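You operate a simulated robot arm through the tools that you are given. There is no shell and no other tool. Be economical: measure what you need, move in short steps, check, and stop when the job is done.

You are at the controls of a simulated two-armed robot. One attempt, no reset.

Task
Hold the nozzle block, pull the brown insert and fit the white one.
Fine: brown insert in the grey stand, white one pushed home, then the block on the grey mat; drop nothing on the floor. Set down upright: nozzle block.

The check looks at the end state, three seconds after you hand in, the way a careful person would. Anything else that was tipped, shoved, dropped, spilled or broken makes it a failure.

Robot
Two 7-joint arms with two-finger parallel grippers on one trunk, on a base that drives. Base frame: it is fixed to the floor where the robot stands at the start and does not move with it; the origin is under the middle of the robot, x ahead of it, y to its left, z up; the surface under the hand at the start is at about z = 860. Lengths are in mm, angles in degrees, forces in N, time in s.
The left shoulder is at the start at [70, 133, 1226], the right one opposite. With the tool pointing down near the work surface each hand reaches from about 100 to 640 mm from the robot's upright axis, wherever it stands, measured 20 degrees to its own side. Places, roughly: bore of the nozzle block [500, -100, 1000]; grey insert stand [500, -300, 900]; grey mat [300, 0, 900]; nozzle block (5x5x11 cm) [500, -100, 900]. Payload 1.57 kg a hand.
Tool frame (each hand has its own): the origin (TCP) lies between the finger pads and is the grasp point; the fingertips stand 30 mm ahead of it; z points along the fingers, y is the line along which they close. The gripper opens to 80 mm. The fingers are 17 mm wide and 12 mm thick; the gripper's body (40 by 82 mm) begins 80 mm behind the TCP.
Orientation is that of the tool frame in the base frame, as a unit quaternion [w, x, y, z]. With the fingers straight down and closing along the base's y, the tool's x points along the base's -x, its y along +y and its z along -z.

Tools
- The arms move only by the tool jog_arm. It takes "left_plan", "right_plan" or both (then of equal length, played together; a hand with none holds still); each is one flat list of numbers, 7 for each row, row after row: the finger opening in mm, from 0 to 80, then the shift along the tool's x, y, z in mm, then the turn, a rotation vector about the tool's x, y, z in degrees. In form: [claw, x, y, z, rx, ry, rz, claw, x, y, z, rx, ry, rz, ...]. A call has 1 to 10 rows; each row shifts and turns the commanded pose from where the row before left it, along the tool's axes as they then stand. A row lasts 0.2 s, in which the tool goes at most 50 mm and 8.6 degrees; a call with a longer step from one row to the next is refused whole, and so is a gripper value outside its range. A pose out of reach is approached as far as the arm can. The call stops where the force on the tool passes 50 N (or 10 N more than at its start, if that is more) or the arm is blocked; 0.2 s more then pass. The fingers move at their own pace (about 153 mm/s each) and stop on an object; they squeeze with about 29 N. The grip force told is the motor's: it shows also when the fingers shut on nothing. Time passes only in rows, and 0.2 s behind the last, so rows that do not move let the fingers close. The reply holds the time, the measured pose of the TCP, the force on the tool along the base axes, the opening and the grip force, in the units named above and with some noise, with the torque about the TCP (base axes, N m) and any sound that the robot's microphone picked up.
- Cameras (640 x 400 px; columns grow to the right, rows downward): "scene" is now at [133.6, -13.8, 1445]; the picture's right is [-0.17, -0.98, 0.00], its down [-0.65, 0.12, -0.75] and it looks along [0.74, -0.13, -0.66] (base axes); focal length 215 px, centre (320, 200). "left" rides on the left gripper at [72, 7, -122] in its tool frame; the picture's right is [-0.09, 1.00, 0.00], its down [-0.84, -0.08, -0.54] and it looks along [-0.54, -0.05, 0.84] (tool axes); focal length 238 px, centre (320, 200). "right" rides on the right gripper at [72, -6, -122] in its tool frame; the picture's right is [0.09, 1.00, 0.00], its down [-0.84, 0.08, -0.54] and it looks along [-0.54, 0.05, 0.84] (tool axes); focal length 238 px, centre (320, 200). There is no depth. A picture from a camera that has moved, and an enlarged one, comes with that camera's place and axes in the base frame and with its lens.
- grab_frame(camera): a new picture of that camera. No time passes.
- move_column(by): slides the trunk up (or, below 0, down) by that many mm; the arms and the scene camera ride with it, the base frame stays. It gives what a move gives, with no picture.
- base_move(legs): drives the robot by 1 to 6 legs, each [ahead, left, turn to the left] in mm, mm and degrees, along the robot's own axes; the way and the turn of a leg run together, so that a leg with both is an arc; at most 1500 mm and 180 degrees a leg. The arms and the cameras ride along, it lands a little off, and it stops where it bumps. It gives what a move gives.
- aim_head(pan, tilt): turns the head with the scene camera to pan (to the left, within 86 degrees either way) and tilt (down, from -29 to 69), counted from straight ahead of the robot. It gives what a move gives.
- enlarge(camera, box): a new picture of the part [left, top, right, bottom] of that camera's present view, enlarged. No time passes.
- close_job(): hands the job in; it is judged then, once.

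Go step by step. Nothing tells you exact positions but the pictures and the camera data: compare them with the known pose of the tool, close in by small moves and look again before you grip or let go. The budget is 120 turns and 88 pictures, counting those below and the enlarged ones. Unless the task says otherwise, let go and move clear before handing in, and close with one line.

The tools are called after "Emit:" by a JSON object that holds its "op" and its "data". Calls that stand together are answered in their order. jog_arm: Moves the arms, as the interface text tells. Its arguments: {"type":"object","properties":{"left_plan":{"type":"array","items":{"type":"number"}},"right_plan":{"type":"array","items":{"type":"number"}}},"required":[]} The other tools are called the same way: move_column (by) slides the trunk up or down; base_move (legs) drives the base; aim_head (pan, tilt) turns the head that bears the scene camera; grab_frame (camera) takes a picture; enlarge (camera, box) takes an enlarged picture of a part of a camera's view; close_job () hands the job in.

At the start:

```text
time: 0.0
left_eef_pos: [411.7, 92.9, 1287.3]
left_tool_rot: [0.0, 0.0, 1.0, 0.0]
left_force: [0.0, -0.6, 0.0]
left_ft_torque: [-0.01, 0.02, 0.01]
left_width: 80.2
left_grasp_force: 0.1
right_eef_pos: [359.9, -270.1, 1262.5]
right_tool_rot: [-0.001, 0.0, 1.0, 0.001]
right_force: [0.6, -0.4, -0.5]
right_ft_torque: [0.02, -0.04, -0.02]
right_width: 80.2
right_grasp_force: 0.1
trunk travel left (down, up): [-800.0, 140.0]
robot x, y, heading: [1.2, 1.6, 0.2]
head pan, tilt: [-10.0, 41.5]
```

scene: 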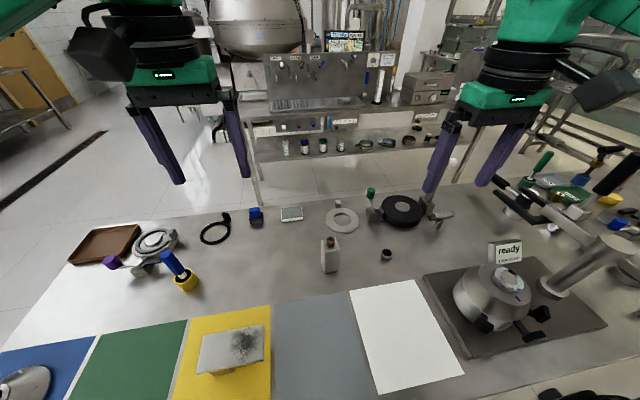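
right: 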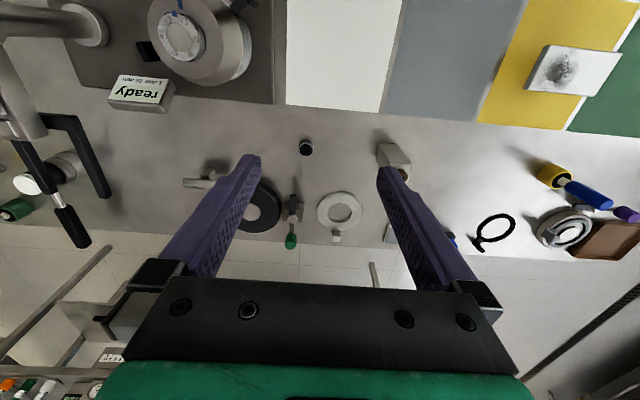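
left: 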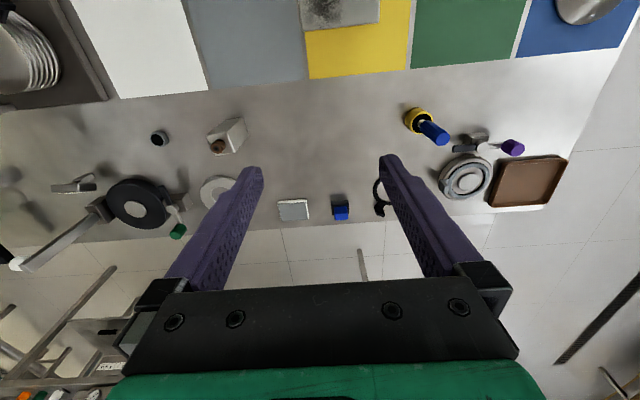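

The nozzle block stands mid-table with a brown insert in its top; I need to find the stand and the white insert, so I zoom in first.

Emit:
{"op": "enlarge", "data": {"camera": "scene", "box": [290, 180, 450, 280]}}

Emit:
{"op": "enlarge", "data": {"camera": "right", "box": [270, 120, 430, 220]}}

```text
4.00 times, centred on (370, 230) of scene
camera zoom: at [133.6, -13.8, 1445.0], right [-0.17, -0.98, 0.0], down [-0.65, 0.12, -0.75], along [0.74, -0.13, -0.66], focal length 861 px, centre (120, 80)
```

zoom: 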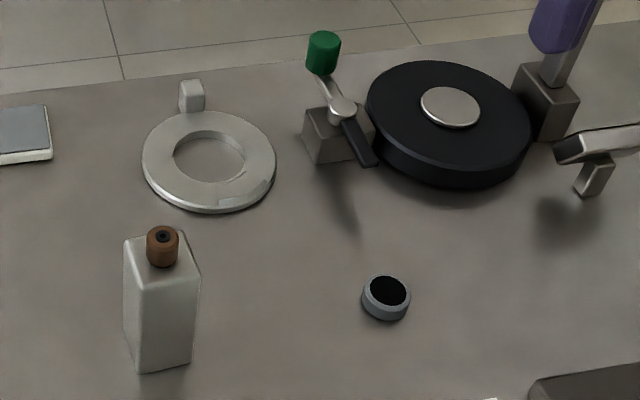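

```text
4.00 times, centred on (350, 170) of right
camera zoom: at [287.3, -276.5, 1384.5], right [-0.09, 1.0, 0.0], down [0.84, 0.08, 0.54], along [0.54, 0.05, -0.84], focal length 953 px, centre (200, 320)
```

zoom: 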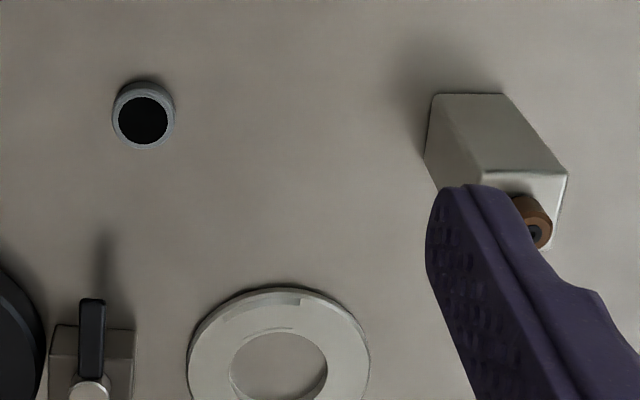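

The grey cup near [487, -285] is the empty stand. The white insert isn't obvious yet, so I look over the other parts of the table.

Emit:
{"op": "enlarge", "data": {"camera": "scene", "box": [60, 190, 300, 340]}}

Emit:
{"op": "enlarge", "data": {"camera": "scene", "box": [400, 130, 640, 280]}}

Emit:
{"op": "enlarge", "data": {"camera": "scene", "box": [230, 40, 470, 190]}}

Emit:
{"op": "enlarge", "data": {"camera": "right", "box": [0, 0, 320, 200]}}

```text
2.67 times, centred on (180, 265) of scene
camera zoom: at [133.6, -13.8, 1445.0], right [-0.17, -0.98, 0.0], down [-0.65, 0.12, -0.75], along [0.74, -0.13, -0.66], focal length 574 px, centre (693, 27)
```

zoom: 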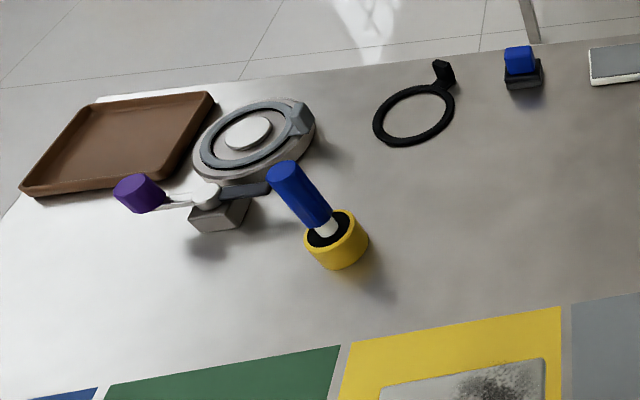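

```text
2.67 times, centred on (520, 205) of scene
camera zoom: at [133.6, -13.8, 1445.0], right [-0.17, -0.98, 0.0], down [-0.65, 0.12, -0.75], along [0.74, -0.13, -0.66], focal length 574 px, centre (-213, 187)
```

zoom: 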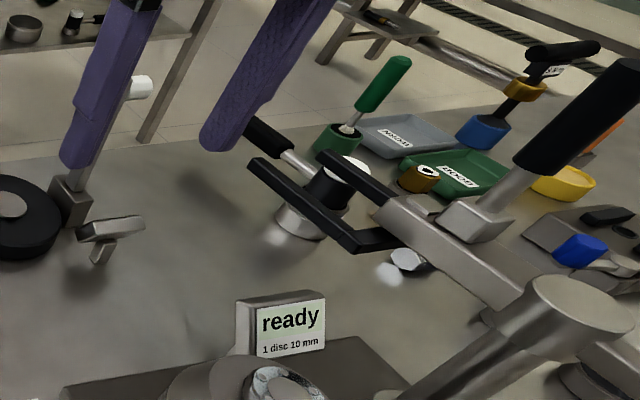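

```text
2.67 times, centred on (350, 115) of scene
camera zoom: at [133.6, -13.8, 1445.0], right [-0.17, -0.98, 0.0], down [-0.65, 0.12, -0.75], along [0.74, -0.13, -0.66], focal length 574 px, centre (240, 427)
```

zoom: 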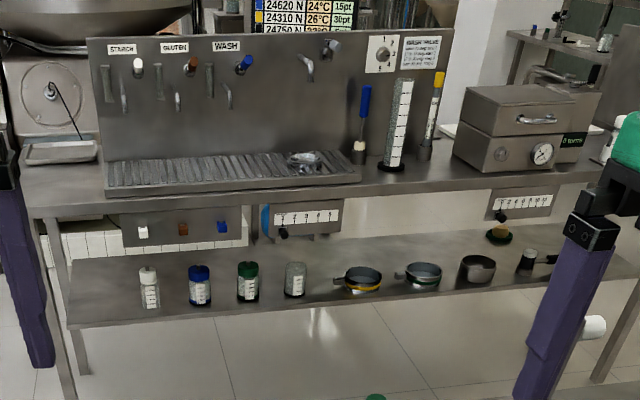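

```text
2.00 times, centred on (160, 100) of right
camera zoom: at [287.3, -276.5, 1384.5], right [-0.09, 1.0, 0.0], down [0.84, 0.08, 0.54], along [0.54, 0.05, -0.84], focal length 477 px, centre (640, 400)
```

zoom: 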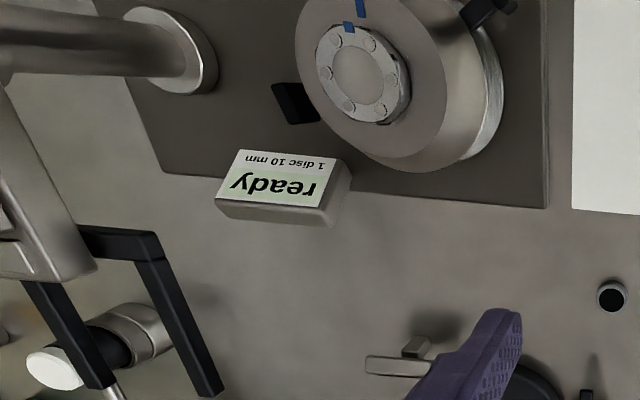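

No clear white insert yet. I pan the head to both sides.

Emit:
{"op": "aim_head", "data": {"pan": -60, "tilt": 40}}

Emit:
{"op": "grab_frame", "data": {"camera": "scene"}}

Emit:
{"op": "aim_head", "data": {"pan": 40, "tilt": 50}}

Emit:
{"op": "grab_frame", "data": {"camera": "scene"}}

```text
time: 1.2
left_eef_pos: [410.7, 91.7, 1289.4]
left_tool_rot: [0.0, 0.0, 1.0, 0.0]
left_force: [0.9, 0.6, 0.2]
left_ft_torque: [-0.03, 0.01, 0.05]
left_width: 80.3
left_grasp_force: 0.0
right_eef_pos: [359.9, -269.5, 1262.0]
right_tool_rot: [0.0, 0.0, 1.0, 0.001]
right_force: [0.3, -0.7, -0.4]
right_ft_torque: [0.01, 0.0, 0.01]
right_width: 80.1
right_grasp_force: 0.0
trunk travel left (down, up): [-800.0, 140.0]
robot x, y, heading: [0.1, 1.1, 0.1]
head pan, tilt: [-60.0, 40.0]
```

```text
78 pictures are left
camera scene: at [93.5, -72.7, 1447.2], right [-0.87, -0.5, 0.0], down [-0.32, 0.56, -0.77], along [0.38, -0.66, -0.64], focal length 215 px, centre (320, 200)
```

scene: 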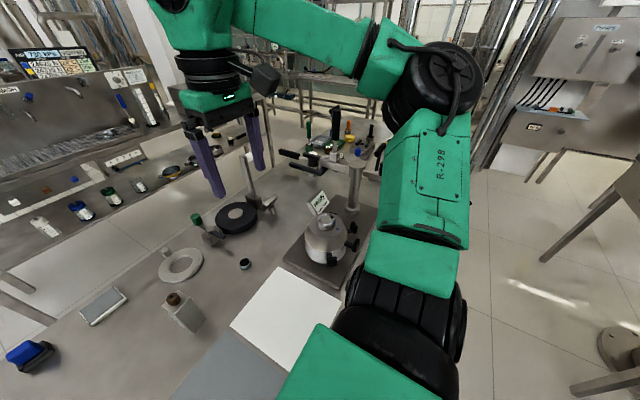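

```text
time: 2.9
left_eef_pos: [411.1, 93.0, 1287.3]
left_tool_rot: [0.0, 0.0, 1.0, 0.0]
left_force: [0.1, -0.4, -0.5]
left_ft_torque: [0.01, 0.01, 0.0]
left_width: 80.1
left_grasp_force: 0.0
right_eef_pos: [359.5, -269.8, 1261.4]
right_tool_rot: [0.0, 0.0, 1.0, 0.001]
right_force: [-0.2, 0.6, 0.0]
right_ft_torque: [0.0, 0.01, 0.01]
right_width: 80.1
right_grasp_force: 0.2
trunk travel left (down, up): [-800.0, 140.0]
robot x, y, heading: [-1.8, 0.4, 0.2]
head pan, tilt: [40.0, 50.0]
```

```text
77 pictures are left
camera scene: at [109.9, 50.3, 1433.1], right [0.64, -0.77, 0.0], down [-0.59, -0.49, -0.64], along [0.49, 0.41, -0.77], focal length 215 px, centre (320, 200)
```

scene: 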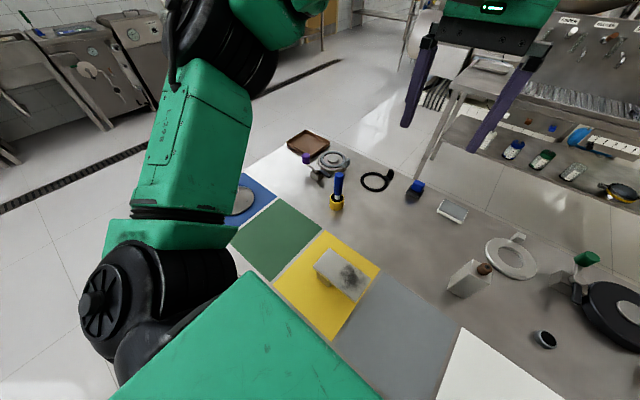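

A panel under the rear bench shows white, brown and blue items; I zoom in there.

Emit:
{"op": "aim_head", "data": {"pan": -5, "tilt": 20}}

Emit:
{"op": "grab_frame", "data": {"camera": "scene"}}

Emit:
{"op": "enlarge", "data": {"camera": "scene", "box": [240, 140, 400, 240]}}

Emit:
{"op": "enlarge", "data": {"camera": "scene", "box": [480, 160, 640, 260]}}

```text
time: 4.1
left_eef_pos: [411.7, 93.4, 1288.2]
left_tool_rot: [-0.001, 0.0, 1.0, 0.0]
left_force: [0.8, -0.2, -0.2]
left_ft_torque: [0.0, 0.03, 0.01]
left_width: 80.0
left_grasp_force: 0.1
right_eef_pos: [360.5, -269.4, 1262.8]
right_tool_rot: [0.0, 0.0, 1.0, 0.0]
right_force: [0.3, 0.4, -0.1]
right_ft_torque: [0.03, 0.02, 0.0]
right_width: 80.3
right_grasp_force: 0.0
trunk travel left (down, up): [-800.0, 140.0]
robot x, y, heading: [1.4, 0.1, -0.2]
head pan, tilt: [-5.0, 20.0]
```

```text
76 pictures are left
camera scene: at [143.6, -7.1, 1478.6], right [-0.09, -1.0, 0.0], down [-0.34, 0.03, -0.94], along [0.94, -0.08, -0.34], focal length 215 px, centre (320, 200)
```

scene: 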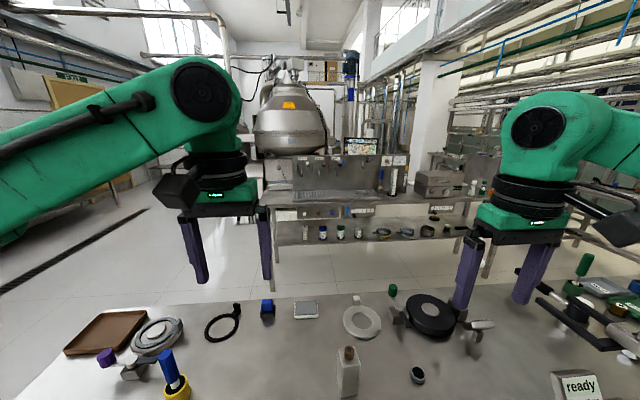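

```text
4.00 times, centred on (320, 190) of scene
camera zoom: at [143.6, -7.1, 1478.6], right [-0.09, -1.0, 0.0], down [-0.34, 0.03, -0.94], along [0.94, -0.08, -0.34], focal length 861 px, centre (320, 240)
```

zoom: 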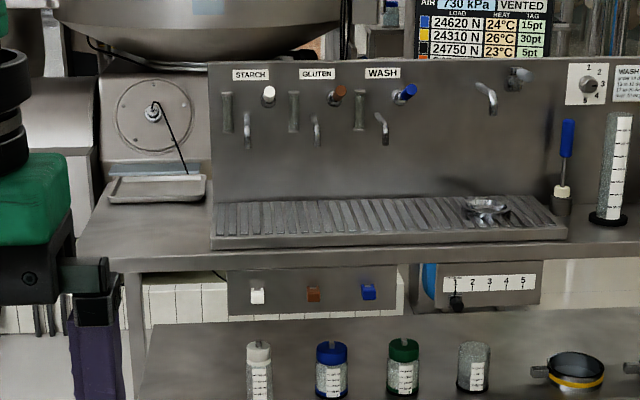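

```text
4.00 times, centred on (560, 210) of scene
camera zoom: at [143.6, -7.1, 1478.6], right [-0.09, -1.0, 0.0], down [-0.34, 0.03, -0.94], along [0.94, -0.08, -0.34], focal length 861 px, centre (-640, 160)
```

zoom: 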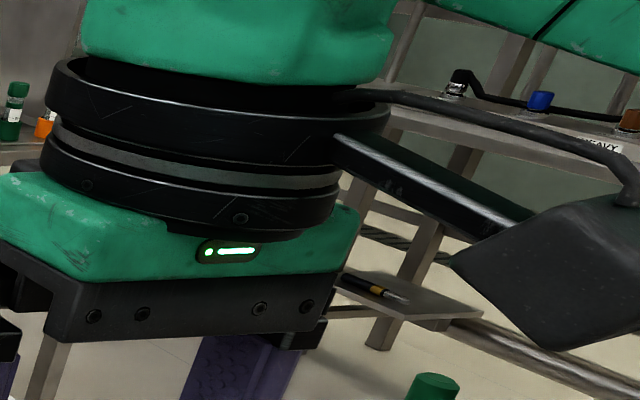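

Those are only taps and switches. I look at the near edge of the table and the far right corner.

Emit:
{"op": "aim_head", "data": {"pan": -10, "tilt": 69}}

Emit:
{"op": "grab_frame", "data": {"camera": "scene"}}

Emit:
{"op": "aim_head", "data": {"pan": -40, "tilt": 35}}

Emit:
{"op": "enlarge", "data": {"camera": "scene", "box": [280, 120, 480, 245]}}

```text
time: 5.2
left_eef_pos: [411.6, 91.8, 1288.5]
left_tool_rot: [0.0, 0.0, 1.0, 0.0]
left_force: [0.2, -0.2, 0.2]
left_ft_torque: [0.01, -0.02, -0.02]
left_width: 80.0
left_grasp_force: 0.0
right_eef_pos: [359.9, -268.9, 1261.7]
right_tool_rot: [0.0, 0.0, 1.0, 0.001]
right_force: [-0.8, 0.6, 0.0]
right_ft_torque: [-0.02, 0.0, -0.01]
right_width: 80.0
right_grasp_force: 0.0
trunk travel left (down, up): [-800.0, 140.0]
robot x, y, heading: [-3.5, -1.8, 0.1]
head pan, tilt: [-10.0, 68.8]
```

```text
73 pictures are left
camera scene: at [106.0, -8.9, 1411.1], right [-0.17, -0.98, 0.0], down [-0.92, 0.16, -0.36], along [0.36, -0.06, -0.93], focal length 215 px, centre (320, 200)
```

scene: 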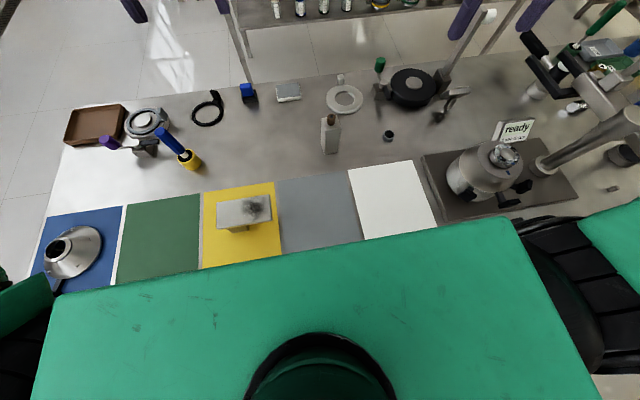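

```text
time: 6.2
left_eef_pos: [411.1, 92.4, 1288.9]
left_tool_rot: [0.0, 0.0, 1.0, 0.0]
left_force: [-0.1, 0.2, -0.4]
left_ft_torque: [-0.04, 0.01, -0.03]
left_width: 80.4
left_grasp_force: 0.1
right_eef_pos: [358.9, -269.5, 1262.6]
right_tool_rot: [0.0, -0.001, 1.0, 0.0]
right_force: [-0.9, 0.1, 0.3]
right_ft_torque: [-0.02, 0.01, -0.03]
right_width: 80.1
right_grasp_force: 0.0
trunk travel left (down, up): [-800.0, 140.0]
robot x, y, heading: [2.0, -0.9, 0.1]
head pan, tilt: [-40.0, 35.0]
```

```text
3.20 times, centred on (380, 182) of scene
camera zoom: at [118.3, -55.6, 1454.7], right [-0.64, -0.77, 0.0], down [-0.44, 0.37, -0.82], along [0.63, -0.53, -0.57], focal length 689 px, centre (128, 256)
```

zoom: 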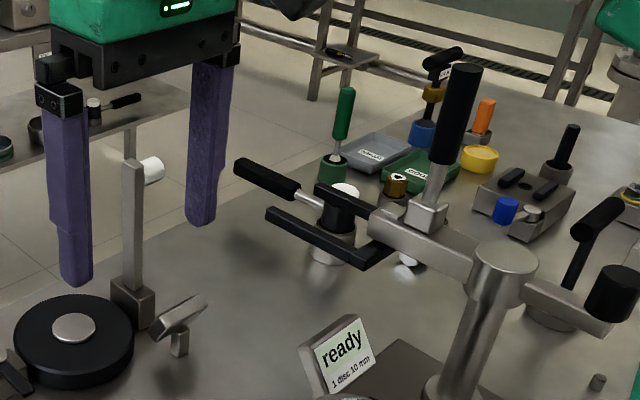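

I check several candidate whitish items more closely: the peg on the post, and the small things at the right end.

Emit:
{"op": "enlarge", "data": {"camera": "scene", "box": [300, 150, 360, 188]}}

Emit:
{"op": "enlarge", "data": {"camera": "scene", "box": [360, 150, 440, 210]}}

Emit:
{"op": "enlarge", "data": {"camera": "scene", "box": [400, 200, 560, 300]}}

Emit:
{"op": "enlarge", "data": {"camera": "left", "box": [0, 110, 260, 280]}}

```text
10.53 times, centred on (330, 169) of scene
camera zoom: at [118.3, -55.6, 1454.7], right [-0.64, -0.77, 0.0], down [-0.44, 0.37, -0.82], along [0.63, -0.53, -0.57], focal length 2266 px, centre (215, 526)
```

zoom: 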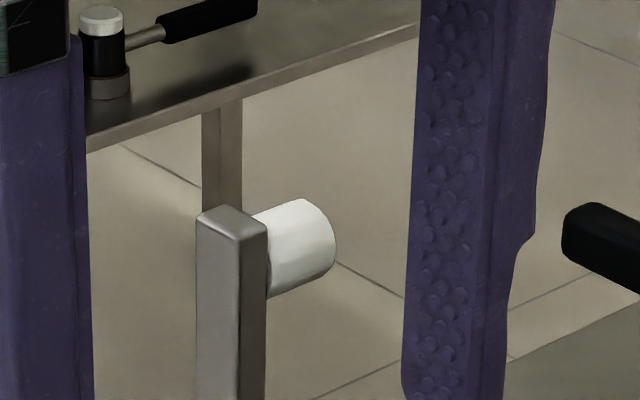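

```text
6.67 times, centred on (400, 180) of scene
camera zoom: at [118.3, -55.6, 1454.7], right [-0.64, -0.77, 0.0], down [-0.44, 0.37, -0.82], along [0.63, -0.53, -0.57], focal length 1435 px, centre (-213, 333)
```

zoom: 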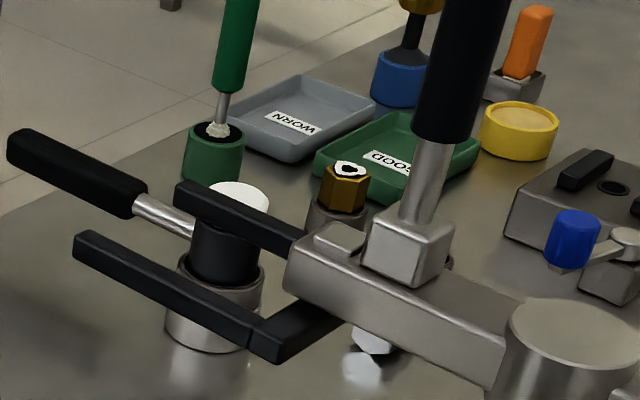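

```text
4.00 times, centred on (480, 250) of scene
camera zoom: at [118.3, -55.6, 1454.7], right [-0.64, -0.77, 0.0], down [-0.44, 0.37, -0.82], along [0.63, -0.53, -0.57], focal length 861 px, centre (-320, 0)
```

zoom: 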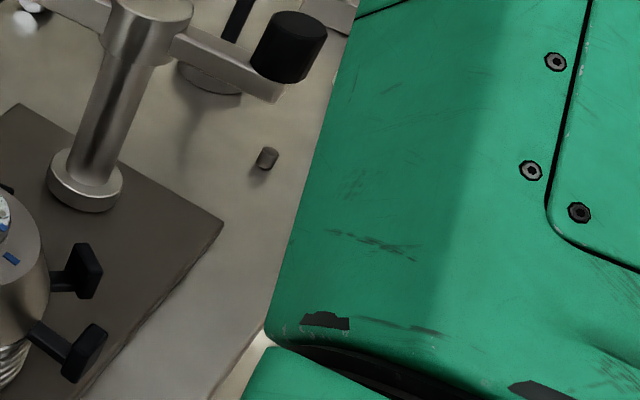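

```text
2.35 times, centred on (130, 195) of left
camera zoom: at [339.6, 99.2, 1409.9], right [0.09, 1.0, 0.0], down [0.84, -0.08, 0.54], along [0.54, -0.05, -0.84], focal length 561 px, centre (767, 212)
```

zoom: 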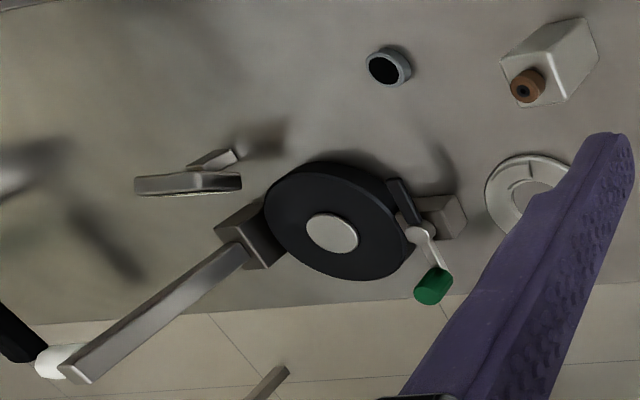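

The post's white knob is at about [652, -539, 1077] and too large to be an insert. I check the mats and the front part of the table.

Emit:
{"op": "aim_head", "data": {"pan": -15, "tilt": 62}}

Emit:
{"op": "enlarge", "data": {"camera": "scene", "box": [200, 150, 420, 290]}}

Emit:
{"op": "enlarge", "data": {"camera": "scene", "box": [400, 90, 640, 240]}}

Emit:
{"op": "enlarge", "data": {"camera": "scene", "box": [0, 80, 240, 300]}}

```text
time: 7.1
left_eef_pos: [410.9, 93.3, 1288.1]
left_tool_rot: [0.0, 0.0, 1.0, 0.0]
left_force: [0.6, -0.4, 0.7]
left_ft_torque: [0.0, -0.01, 0.0]
left_width: 79.8
left_grasp_force: 0.1
right_eef_pos: [359.4, -269.0, 1262.6]
right_tool_rot: [-0.001, 0.0, 1.0, 0.001]
right_force: [0.1, 0.1, 0.1]
right_ft_torque: [0.0, -0.03, -0.04]
right_width: 80.0
right_grasp_force: 0.0
trunk travel left (down, up): [-800.0, 140.0]
robot x, y, heading: [0.7, -2.1, 0.1]
head pan, tilt: [-15.0, 62.0]
```

```text
2.86 times, centred on (310, 220) of scene
camera zoom: at [113.0, -15.9, 1418.3], right [-0.26, -0.97, 0.0], down [-0.85, 0.23, -0.47], along [0.45, -0.12, -0.88], focal length 615 px, centre (349, 143)
```

zoom: 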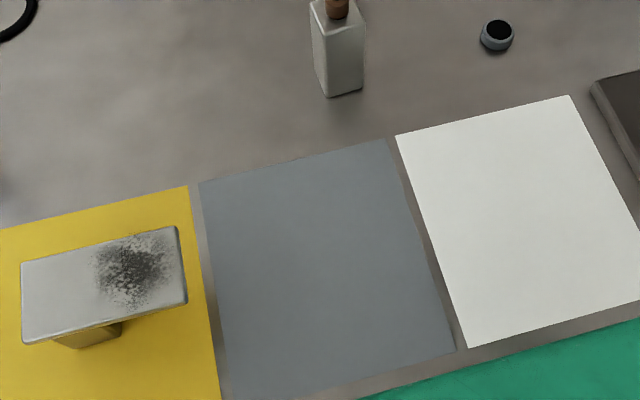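

```text
2.67 times, centred on (520, 165) of scene
camera zoom: at [113.0, -15.9, 1418.3], right [-0.26, -0.97, 0.0], down [-0.85, 0.23, -0.47], along [0.45, -0.12, -0.88], focal length 574 px, centre (-213, 293)
```

zoom: 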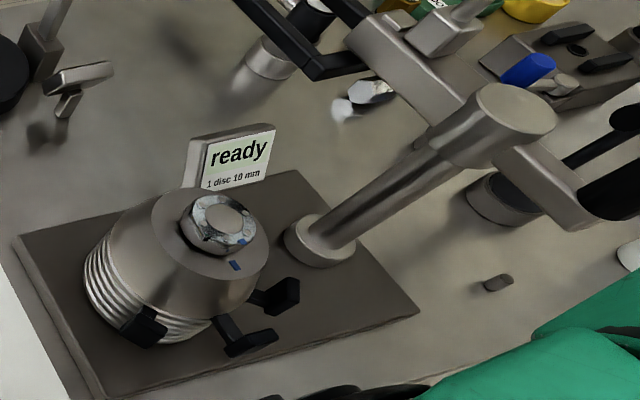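

```text
1.82 times, centred on (120, 190) of scene
camera zoom: at [113.0, -15.9, 1418.3], right [-0.26, -0.97, 0.0], down [-0.85, 0.23, -0.47], along [0.45, -0.12, -0.88], focal length 391 px, centre (684, 218)
```

zoom: 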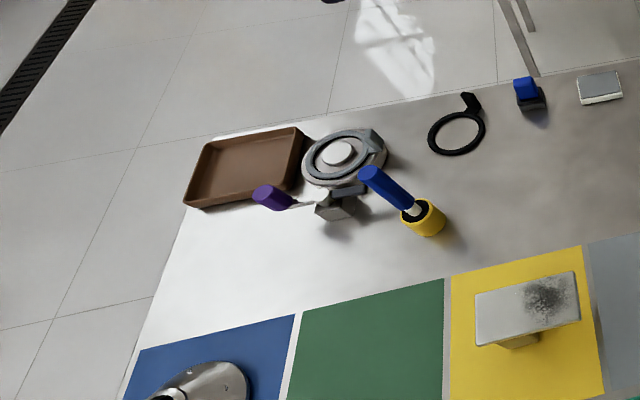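

Something white shows at the right end of the table near [190, -1000]; I pan there.

Emit:
{"op": "aim_head", "data": {"pan": -80, "tilt": 35}}

Emit:
{"op": "grab_frame", "data": {"camera": "scene"}}

```text
time: 8.5
left_eef_pos: [411.9, 92.4, 1288.0]
left_tool_rot: [0.0, 0.0, 1.0, 0.0]
left_force: [-0.1, -0.6, 0.3]
left_ft_torque: [0.05, -0.03, 0.04]
left_width: 80.1
left_grasp_force: 0.0
right_eef_pos: [359.7, -270.8, 1263.1]
right_tool_rot: [0.001, -0.001, 1.0, 0.002]
right_force: [0.6, 0.6, 0.1]
right_ft_torque: [0.02, -0.02, 0.0]
right_width: 80.0
right_grasp_force: 0.1
trunk travel left (down, up): [-800.0, 140.0]
robot x, y, heading: [1.2, 0.6, 0.1]
head pan, tilt: [-80.0, 35.0]
```

```text
64 pictures are left
camera scene: at [66.3, -85.9, 1454.7], right [-0.98, -0.17, 0.0], down [-0.1, 0.57, -0.82], along [0.14, -0.81, -0.57], focal length 215 px, centre (320, 200)
```

scene: 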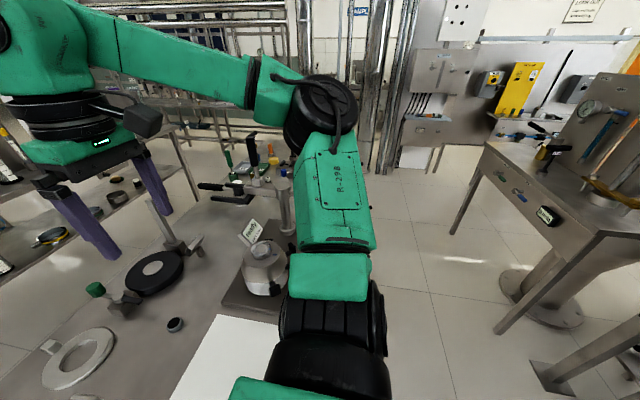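

The right arm hides that spot. I stretch the right arm forward to straighten the elbow and clear the view.

Emit:
{"op": "jog_arm", "data": {"right_plan": [80, -45, 20, 0, 0, 0, 0, 80, -45, 20, 0, 0, 0, 0, 80, -45, 20, 0, 0, 0, 0, 80, -45, 20, 0, 0, 0, 0, 80, -45, 20, 0, 0, 0, 0]}}

Emit:
{"op": "grab_frame", "data": {"camera": "scene"}}

```text
time: 9.7
left_eef_pos: [408.7, 94.0, 1288.4]
left_tool_rot: [0.001, 0.0, 1.0, -0.001]
left_force: [-0.1, -0.7, -0.1]
left_ft_torque: [0.0, 0.01, 0.02]
left_width: 80.1
left_grasp_force: 0.1
right_eef_pos: [505.5, -203.6, 1238.6]
right_tool_rot: [0.001, 0.001, 1.0, 0.001]
right_force: [-0.9, 0.1, 0.1]
right_ft_torque: [0.01, -0.02, -0.05]
right_width: 79.9
right_grasp_force: 0.1
right hand out of reach, approached as far as the arm can: row 3, 4, 5
trunk travel left (down, up): [-800.0, 140.0]
robot x, y, heading: [2.3, 0.8, 0.2]
head pan, tilt: [-80.0, 35.0]
```

```text
63 pictures are left
camera scene: at [63.4, -84.7, 1455.0], right [-0.98, -0.17, 0.0], down [-0.1, 0.56, -0.82], along [0.14, -0.81, -0.57], focal length 215 px, centre (320, 200)
```

scene: 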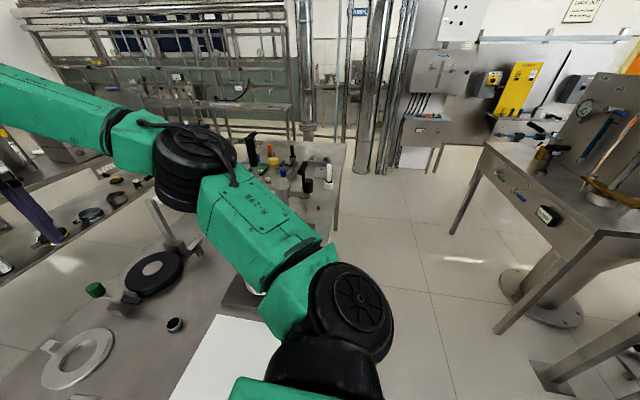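

Emit:
{"op": "enlarge", "data": {"camera": "scene", "box": [240, 130, 360, 260]}}

Emit:
{"op": "grab_frame", "data": {"camera": "right"}}

```text
3.08 times, centred on (300, 195) of scene
camera zoom: at [63.4, -84.7, 1455.0], right [-0.98, -0.17, 0.0], down [-0.1, 0.56, -0.82], along [0.14, -0.81, -0.57], focal length 662 px, centre (382, 215)
```

zoom: 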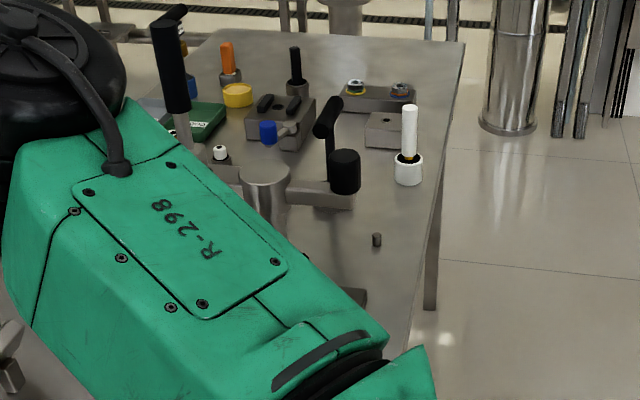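

```text
61 pictures are left
camera right: at [432.4, -210.9, 1360.8], right [-0.09, 1.0, 0.0], down [0.83, 0.08, 0.55], along [0.54, 0.05, -0.84], focal length 238 px, centre (320, 200)
```

right: 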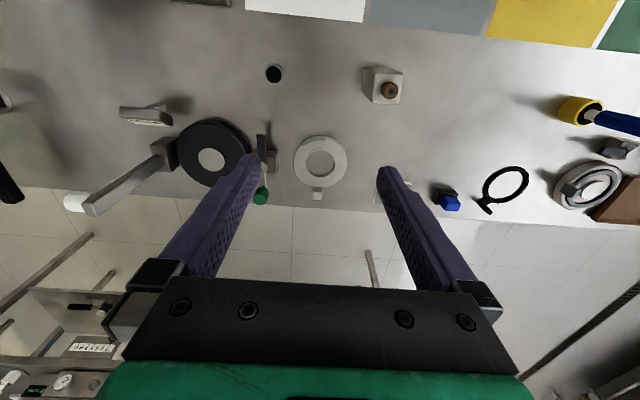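

A small white cylinder with a dark hole, sitting in a dark base, looks like the insert. I zoom in on it.

Emit:
{"op": "enlarge", "data": {"camera": "scene", "box": [298, 168, 326, 188]}}

```text
16.00 times, centred on (312, 178) of scene
camera zoom: at [63.4, -84.7, 1455.0], right [-0.98, -0.17, 0.0], down [-0.1, 0.56, -0.82], along [0.14, -0.81, -0.57], focal length 3444 px, centre (448, 552)
```

zoom: 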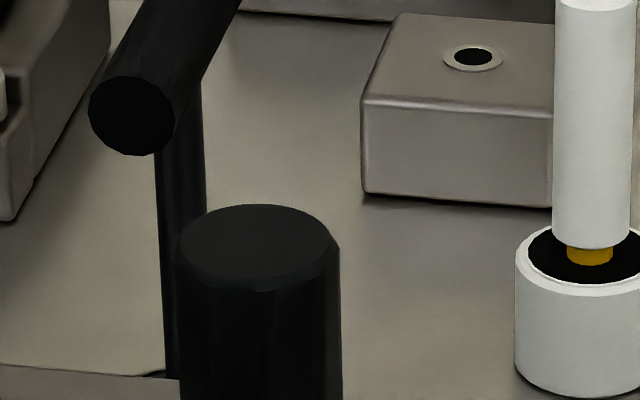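

Emit:
{"op": "enlarge", "data": {"camera": "scene", "box": [248, 166, 288, 191]}}

```text
16.00 times, centred on (268, 178) of scene
camera zoom: at [63.4, -84.7, 1455.0], right [-0.98, -0.17, 0.0], down [-0.1, 0.56, -0.82], along [0.14, -0.81, -0.57], focal length 3444 px, centre (1152, 544)
```

zoom: 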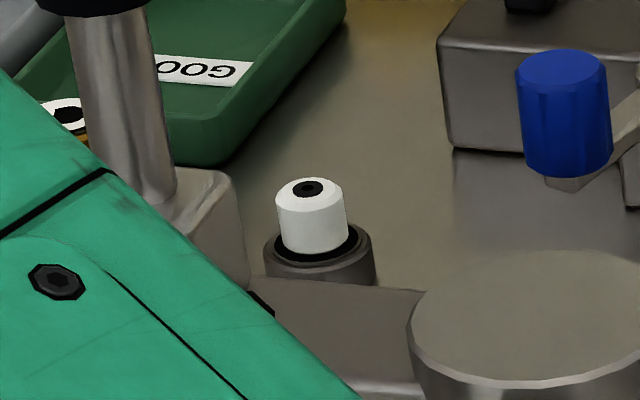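

Found it: the white insert sits in a holder at about [498, -1004, 905]. I do the brown one here first; let me measure block and stand closely.

Emit:
{"op": "enlarge", "data": {"camera": "right", "box": [250, 50, 426, 160]}}

Emit:
{"op": "aim_head", "data": {"pan": -15, "tilt": 50}}

Emit:
{"op": "enlarge", "data": {"camera": "scene", "box": [280, 160, 400, 235]}}

```text
3.64 times, centred on (338, 105) of right
camera zoom: at [432.4, -210.9, 1360.8], right [-0.09, 1.0, 0.0], down [0.83, 0.08, 0.55], along [0.54, 0.05, -0.84], focal length 867 px, centre (254, 546)
```

zoom: 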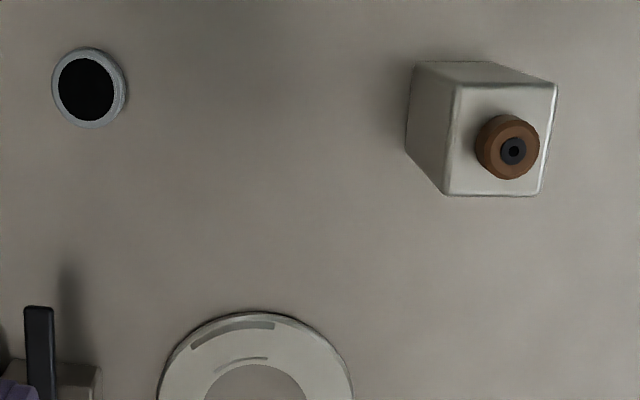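

```text
time: 11.1
left_eef_pos: [411.3, 93.2, 1288.5]
left_tool_rot: [0.0, 0.001, 1.0, -0.001]
left_force: [-0.2, 0.7, 0.7]
left_ft_torque: [0.02, -0.01, 0.03]
left_width: 79.9
left_grasp_force: 0.2
right_eef_pos: [507.2, -205.6, 1237.7]
right_tool_rot: [0.001, 0.0, 1.0, 0.001]
right_force: [0.8, -0.5, -0.7]
right_ft_torque: [0.02, 0.02, 0.03]
right_width: 80.1
right_grasp_force: 0.1
trunk travel left (down, up): [-800.0, 140.0]
robot x, y, heading: [1.1, -1.9, 0.1]
head pan, tilt: [-15.0, 50.0]
```

```text
5.33 times, centred on (340, 198) of scene
camera zoom: at [125.3, -19.1, 1433.1], right [-0.26, -0.97, 0.0], down [-0.74, 0.2, -0.64], along [0.62, -0.17, -0.77], focal length 1148 px, centre (213, 213)
```

zoom: 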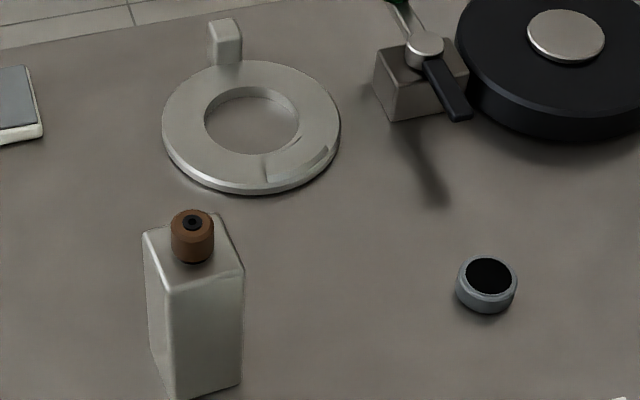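

The brown insert's top is at about [478, -104, 990]; the block is about 40 mm square, z 860–970, centred on [479, -105] and turned about 5°. The left hand will grip it low from the left side, tilted, so the right hand can come from above. I turn the left hand first.

Emit:
{"op": "jog_arm", "data": {"left_plan": [80, 0, 0, 15, 0, 0, -8.5, 80, 0, 0, 15, 0, 0, -8.5, 80, 0, 0, 15, 0, 0, -8.5, 80, 0, 0, 15, 0, 0, -8.5, 80, 0, 0, 15, 0, 0, -8.5, 80, 0, 0, 15, 0, 0, -8.5, 80, 0, 0, 15, 0, 0, -8.5, 80, 0, 0, 15, 0, 0, -8.5, 80, 0, 0, 15, 0, 0, -8.5, 80, 0, 0, 15, 0, 0, -8.5]}}

Emit:
{"op": "jog_arm", "data": {"left_plan": [80, 0, 0, 0, 0, 0, -8.5, 80, 0, 0, 0, 0, 0, -2, 80, 0, 0, 0, 0, 8.5, 0, 80, 0, 0, 0, 0, 8.5, 0, 80, 0, 0, 0, 0, 8.5, 0, 80, 0, 0, 0, 0, 8.5, 0, 80, 0, 0, 0, 0, 8.5, 0, 80, 0, 0, 0, 0, 8.5, 0, 80, 0, 0, 0, 0, 8.5, 0]}}

Emit:
{"op": "grab_frame", "data": {"camera": "scene"}}

```text
time: 13.2
left_eef_pos: [411.2, 93.6, 1137.9]
left_tool_rot: [-0.001, -0.677, 0.736, 0.0]
left_force: [-0.6, 0.3, 0.7]
left_ft_torque: [-0.01, -0.03, 0.01]
left_width: 79.7
left_grasp_force: 0.0
right_eef_pos: [508.3, -204.2, 1238.1]
right_tool_rot: [0.002, 0.0, 1.0, 0.0]
right_force: [-1.3, 1.0, -0.2]
right_ft_torque: [0.02, 0.03, 0.0]
right_width: 80.1
right_grasp_force: 0.0
trunk travel left (down, up): [-800.0, 140.0]
robot x, y, heading: [-0.4, -0.8, 0.3]
head pan, tilt: [-15.0, 50.0]
```

```text
time: 15.2
left_eef_pos: [410.9, 93.6, 1140.0]
left_tool_rot: [0.334, 0.642, -0.583, 0.368]
left_force: [-0.2, -0.4, -0.3]
left_ft_torque: [0.01, 0.0, -0.05]
left_width: 80.0
left_grasp_force: 0.1
right_eef_pos: [507.9, -203.5, 1239.8]
right_tool_rot: [0.001, 0.0, 1.0, 0.001]
right_force: [-0.1, 0.4, -0.2]
right_ft_torque: [0.01, -0.02, -0.01]
right_width: 80.0
right_grasp_force: 0.1
trunk travel left (down, up): [-800.0, 140.0]
robot x, y, heading: [0.9, -0.8, 0.2]
head pan, tilt: [-15.0, 50.0]
```

```text
56 pictures are left
camera scene: at [125.1, -18.2, 1433.1], right [-0.26, -0.97, 0.0], down [-0.74, 0.2, -0.64], along [0.62, -0.17, -0.77], focal length 215 px, centre (320, 200)
```

scene: 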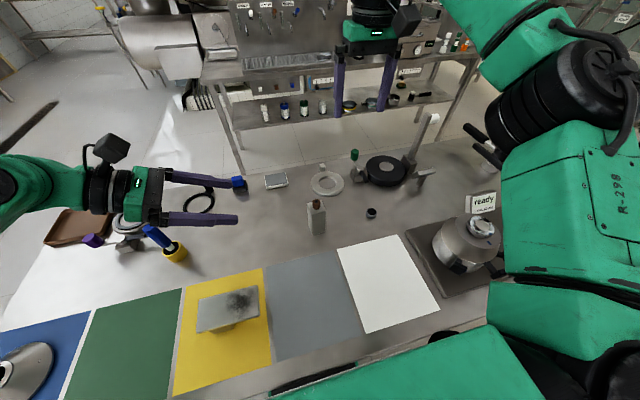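

The left hand is tilted in from the left as wanted. I move to a pre-grasp about 110 mm off the block.

Emit:
{"op": "jog_arm", "data": {"left_plan": [80, -19.6, -9.7, 36.9, 0, 0, 0, 80, -19.6, -9.7, 36.9, 0, 0, 0, 80, -19.6, -9.7, 36.9, 0, 0, 0, 80, -19.6, -9.7, 36.9, 0, 0, 0, 80, -19.6, -9.7, 36.9, 0, 0, 0]}}

Emit:
{"op": "grab_frame", "data": {"camera": "scene"}}

Emit:
{"op": "grab_frame", "data": {"camera": "left"}}

```text
time: 16.4
left_eef_pos: [471.2, -13.0, 959.2]
left_tool_rot: [0.334, 0.643, -0.584, 0.367]
left_force: [0.3, -0.2, -0.2]
left_ft_torque: [0.01, -0.01, -0.01]
left_width: 79.9
left_grasp_force: 0.1
right_eef_pos: [508.5, -205.6, 1236.2]
right_tool_rot: [0.0, 0.0, 1.0, 0.002]
right_force: [-0.1, 0.2, -0.2]
right_ft_torque: [0.03, 0.05, 0.03]
right_width: 80.1
right_grasp_force: 0.0
trunk travel left (down, up): [-800.0, 140.0]
robot x, y, heading: [-1.4, -2.5, 0.1]
head pan, tilt: [-15.0, 50.0]
```

```text
55 pictures are left
camera scene: at [126.5, -20.2, 1432.9], right [-0.26, -0.97, 0.0], down [-0.74, 0.2, -0.64], along [0.62, -0.17, -0.77], focal length 215 px, centre (320, 200)
```

scene: 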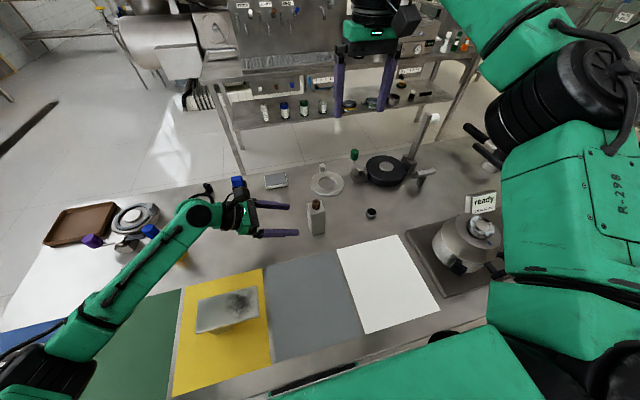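

```text
54 pictures are left
camera left: at [458.3, 54.1, 1082.4], right [-1.0, -0.05, -0.08], down [-0.01, 0.9, -0.44], along [0.09, -0.44, -0.89], focal length 238 px, centre (320, 200)
```

left: 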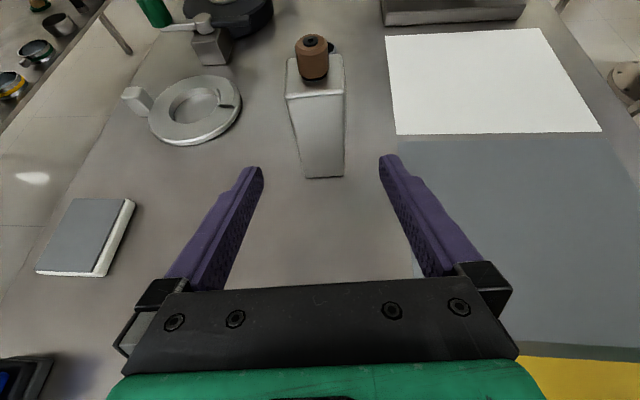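

Aligned with the block. I advance so the block comes between the fingers, then close.

Emit:
{"op": "jog_arm", "data": {"left_plan": [80, 0, 0, 35, 0, 0, 0, 80, 0, 0, 35, 0, 0, 0, 80, 0, 0, 35, 0, 0, 0]}}

Emit:
{"op": "grab_frame", "data": {"camera": "left"}}

Emit:
{"op": "grab_frame", "data": {"camera": "scene"}}

```text
time: 17.2
left_eef_pos: [478.8, -102.5, 906.0]
left_tool_rot: [0.334, 0.643, -0.584, 0.367]
left_force: [0.0, 0.2, -0.1]
left_ft_torque: [-0.01, 0.01, 0.0]
left_width: 80.0
left_grasp_force: 0.0
right_eef_pos: [507.9, -204.9, 1238.4]
right_tool_rot: [0.001, 0.001, 1.0, 0.002]
right_force: [0.7, 0.6, -0.6]
right_ft_torque: [0.0, 0.01, 0.03]
right_width: 79.9
right_grasp_force: 0.0
trunk travel left (down, up): [-800.0, 140.0]
robot x, y, heading: [0.0, 0.1, 0.1]
head pan, tilt: [-15.0, 50.0]
```

```text
53 pictures are left
camera left: at [466.0, -36.0, 1030.7], right [-1.0, -0.05, -0.08], down [-0.01, 0.9, -0.45], along [0.09, -0.44, -0.89], focal length 238 px, centre (320, 200)
```

left: 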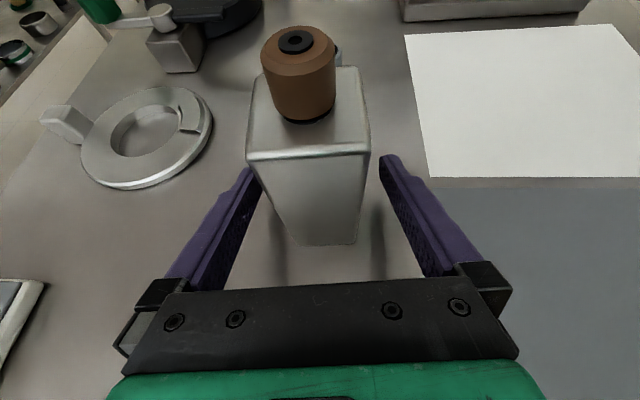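

```text
52 pictures are left
camera scene: at [125.4, -20.1, 1433.0], right [-0.26, -0.97, 0.0], down [-0.74, 0.2, -0.64], along [0.62, -0.17, -0.77], focal length 215 px, centre (320, 200)
```

scene: 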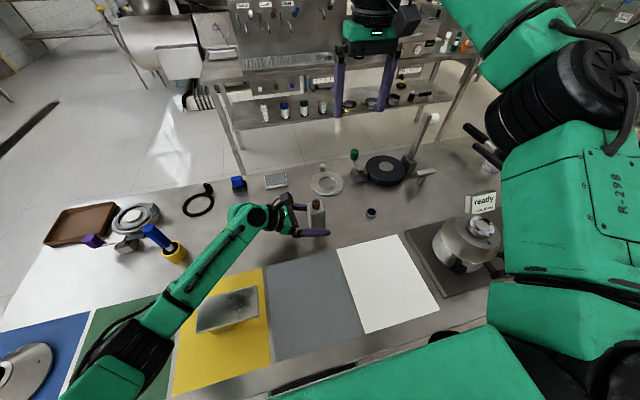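

Emit:
{"op": "jog_arm", "data": {"left_plan": [36, 0, 0, 0, 0, 0, 0, 20, 0, 0, 0, 0, 0, 0, 20, 0, 0, 0, 0, 0, 0]}}

Emit:
{"op": "grab_frame", "data": {"camera": "left"}}

```text
time: 18.1
left_eef_pos: [479.3, -102.9, 907.7]
left_tool_rot: [0.334, 0.643, -0.583, 0.368]
left_force: [0.0, 0.0, 0.0]
left_ft_torque: [-0.05, -0.01, -0.02]
left_width: 43.7
left_grasp_force: 28.9
right_eef_pos: [507.2, -206.0, 1237.8]
right_tool_rot: [0.0, -0.001, 1.0, 0.001]
right_force: [-0.2, -0.4, -0.4]
right_ft_torque: [-0.02, 0.02, -0.03]
right_width: 80.1
right_grasp_force: 0.2
trunk travel left (down, up): [-800.0, 140.0]
robot x, y, heading: [0.5, 6.8, 0.2]
head pan, tilt: [-15.0, 50.0]
```

```text
51 pictures are left
camera left: at [466.0, -35.0, 1030.9], right [-1.0, -0.05, -0.08], down [-0.01, 0.9, -0.45], along [0.09, -0.44, -0.89], focal length 238 px, centre (320, 200)
```

left: 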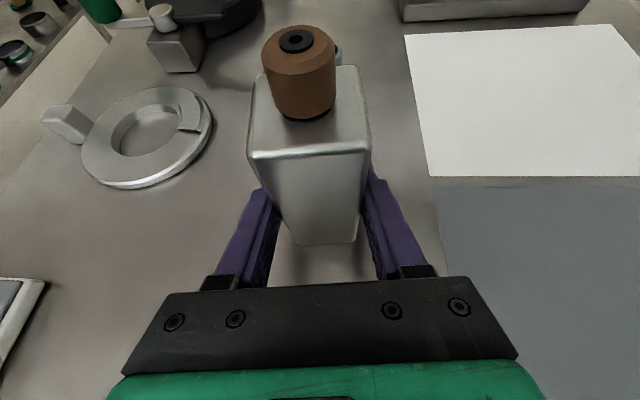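

The block is held firmly (43.7 mm wide). I turn the right hand so that it closes along x with its camera away from the left hand, lowering somewhat.

Emit:
{"op": "jog_arm", "data": {"right_plan": [80, 0, 0, 10, 0, 0, -8.5, 80, 0, 0, 10, 0, 0, -8.5, 80, 0, 0, 10, 0, 0, -8.5, 80, 0, 0, 10, 0, 0, -8.5, 80, 0, 0, 10, 0, 0, -8.5, 80, 0, 0, 10, 0, 0, -8.5, 60, 0, 0, 10, 0, 0, -8.5, 50, 0, 0, 10, 0, 0, -8.5, 40, 0, 0, 10, 0, 0, -8.5, 40, 0, 0, 10, 0, 0, -8.5]}}

Emit:
{"op": "grab_frame", "data": {"camera": "right"}}

```text
time: 20.2
left_eef_pos: [478.8, -100.2, 905.9]
left_tool_rot: [0.335, 0.642, -0.584, 0.367]
left_force: [-0.7, 0.3, -0.6]
left_ft_torque: [-0.05, 0.07, -0.02]
left_width: 43.8
left_grasp_force: 28.8
right_eef_pos: [251.9, -38.7, 1163.3]
right_tool_rot: [0.0, -0.637, 0.771, -0.001]
right_force: [0.1, -0.4, -0.2]
right_ft_torque: [0.0, 0.01, 0.03]
right_width: 39.9
right_grasp_force: 0.1
right hand out of reach, approached as far as the arm can: row 2, 3, 4, 5, 6, 7, 8, 9, 10
trunk travel left (down, up): [-800.0, 140.0]
robot x, y, heading: [1.1, -0.6, 0.1]
head pan, tilt: [-15.0, 50.0]
```

```text
50 pictures are left
camera right: at [245.0, -111.7, 1285.7], right [-1.0, 0.1, 0.0], down [0.08, 0.84, 0.54], along [0.05, 0.54, -0.84], focal length 238 px, centre (320, 200)
```

right: 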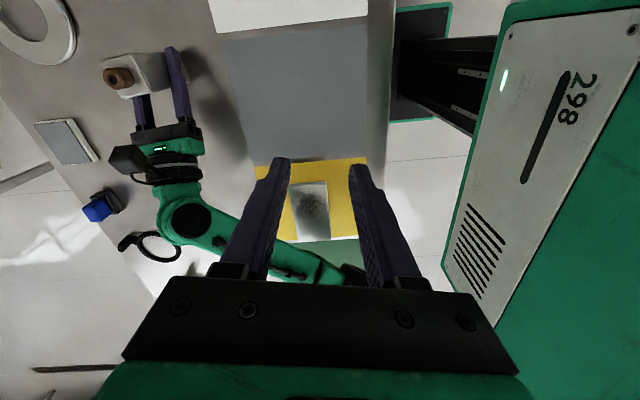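

The rotated pose was out of reach at that height and the hand drifted back toward the robot. I test how it responds with a small forward/down move.

Emit:
{"op": "jog_arm", "data": {"right_plan": [40, -7.5, -39, 0, 0, 0, 0, 40, -7.5, -39, 0, 0, 0, 0]}}

Emit:
{"op": "grab_frame", "data": {"camera": "scene"}}

```text
time: 20.9
left_eef_pos: [478.0, -102.7, 908.2]
left_tool_rot: [0.334, 0.643, -0.584, 0.367]
left_force: [0.8, 0.0, -0.2]
left_ft_torque: [0.02, 0.0, 0.01]
left_width: 43.8
left_grasp_force: 29.1
right_eef_pos: [259.5, -30.4, 1164.3]
right_tool_rot: [0.001, -0.637, 0.771, 0.001]
right_force: [-0.2, 0.1, 0.2]
right_ft_torque: [0.03, -0.01, 0.05]
right_width: 40.0
right_grasp_force: 0.1
right hand out of reach, approached as far as the arm can: row 1, 2
trunk travel left (down, up): [-800.0, 140.0]
robot x, y, heading: [0.5, -5.7, -0.2]
head pan, tilt: [-15.0, 50.0]
```

```text
49 pictures are left
camera scene: at [125.6, -19.0, 1433.0], right [-0.26, -0.97, 0.0], down [-0.74, 0.2, -0.64], along [0.62, -0.17, -0.77], focal length 215 px, centre (320, 200)
```

scene: 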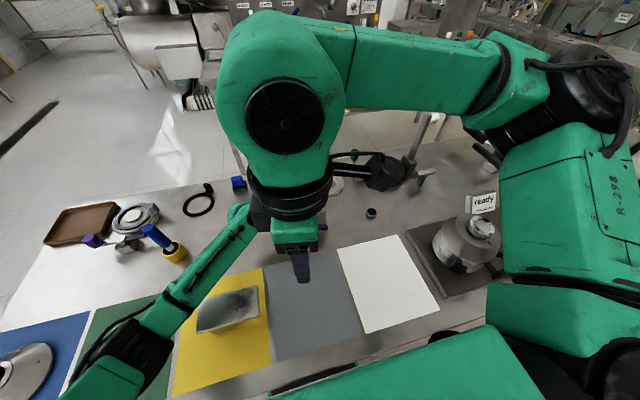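

Rotating that way hits a limit. I turn the right hand back to its original orientation instead (clearance to the left camera is sufficient with a small opening).

Emit:
{"op": "jog_arm", "data": {"right_plan": [40, 0, 0, 0, 0, 0, 7.9, 40, 0, 0, 0, 0, 0, 7.9, 40, 0, 0, 0, 0, 0, 7.9, 40, 0, 0, 0, 0, 0, 7.9, 40, 0, 0, 0, 0, 0, 7.9, 40, 0, 0, 0, 0, 0, 7.9, 40, 0, 0, 0, 0, 0, 7.9, 40, 0, 0, 0, 0, 0, 7.9, 40, 0, 0, 0, 0, 0, 7.9, 40, 0, 0, 0, 0, 0, 7.9]}}

```text
time: 23.1
left_eef_pos: [479.0, -102.9, 907.7]
left_tool_rot: [0.334, 0.643, -0.584, 0.367]
left_force: [-0.3, 0.9, 0.2]
left_ft_torque: [-0.03, 0.0, -0.03]
left_width: 43.7
left_grasp_force: 29.0
right_eef_pos: [258.9, -30.9, 1165.0]
right_tool_rot: [0.0, -0.001, 1.0, 0.001]
right_force: [0.0, 1.2, 0.6]
right_ft_torque: [0.04, 0.02, -0.01]
right_width: 39.7
right_grasp_force: 0.1
trunk travel left (down, up): [-800.0, 140.0]
robot x, y, heading: [-2.2, -0.5, -0.1]
head pan, tilt: [-15.0, 50.0]
```

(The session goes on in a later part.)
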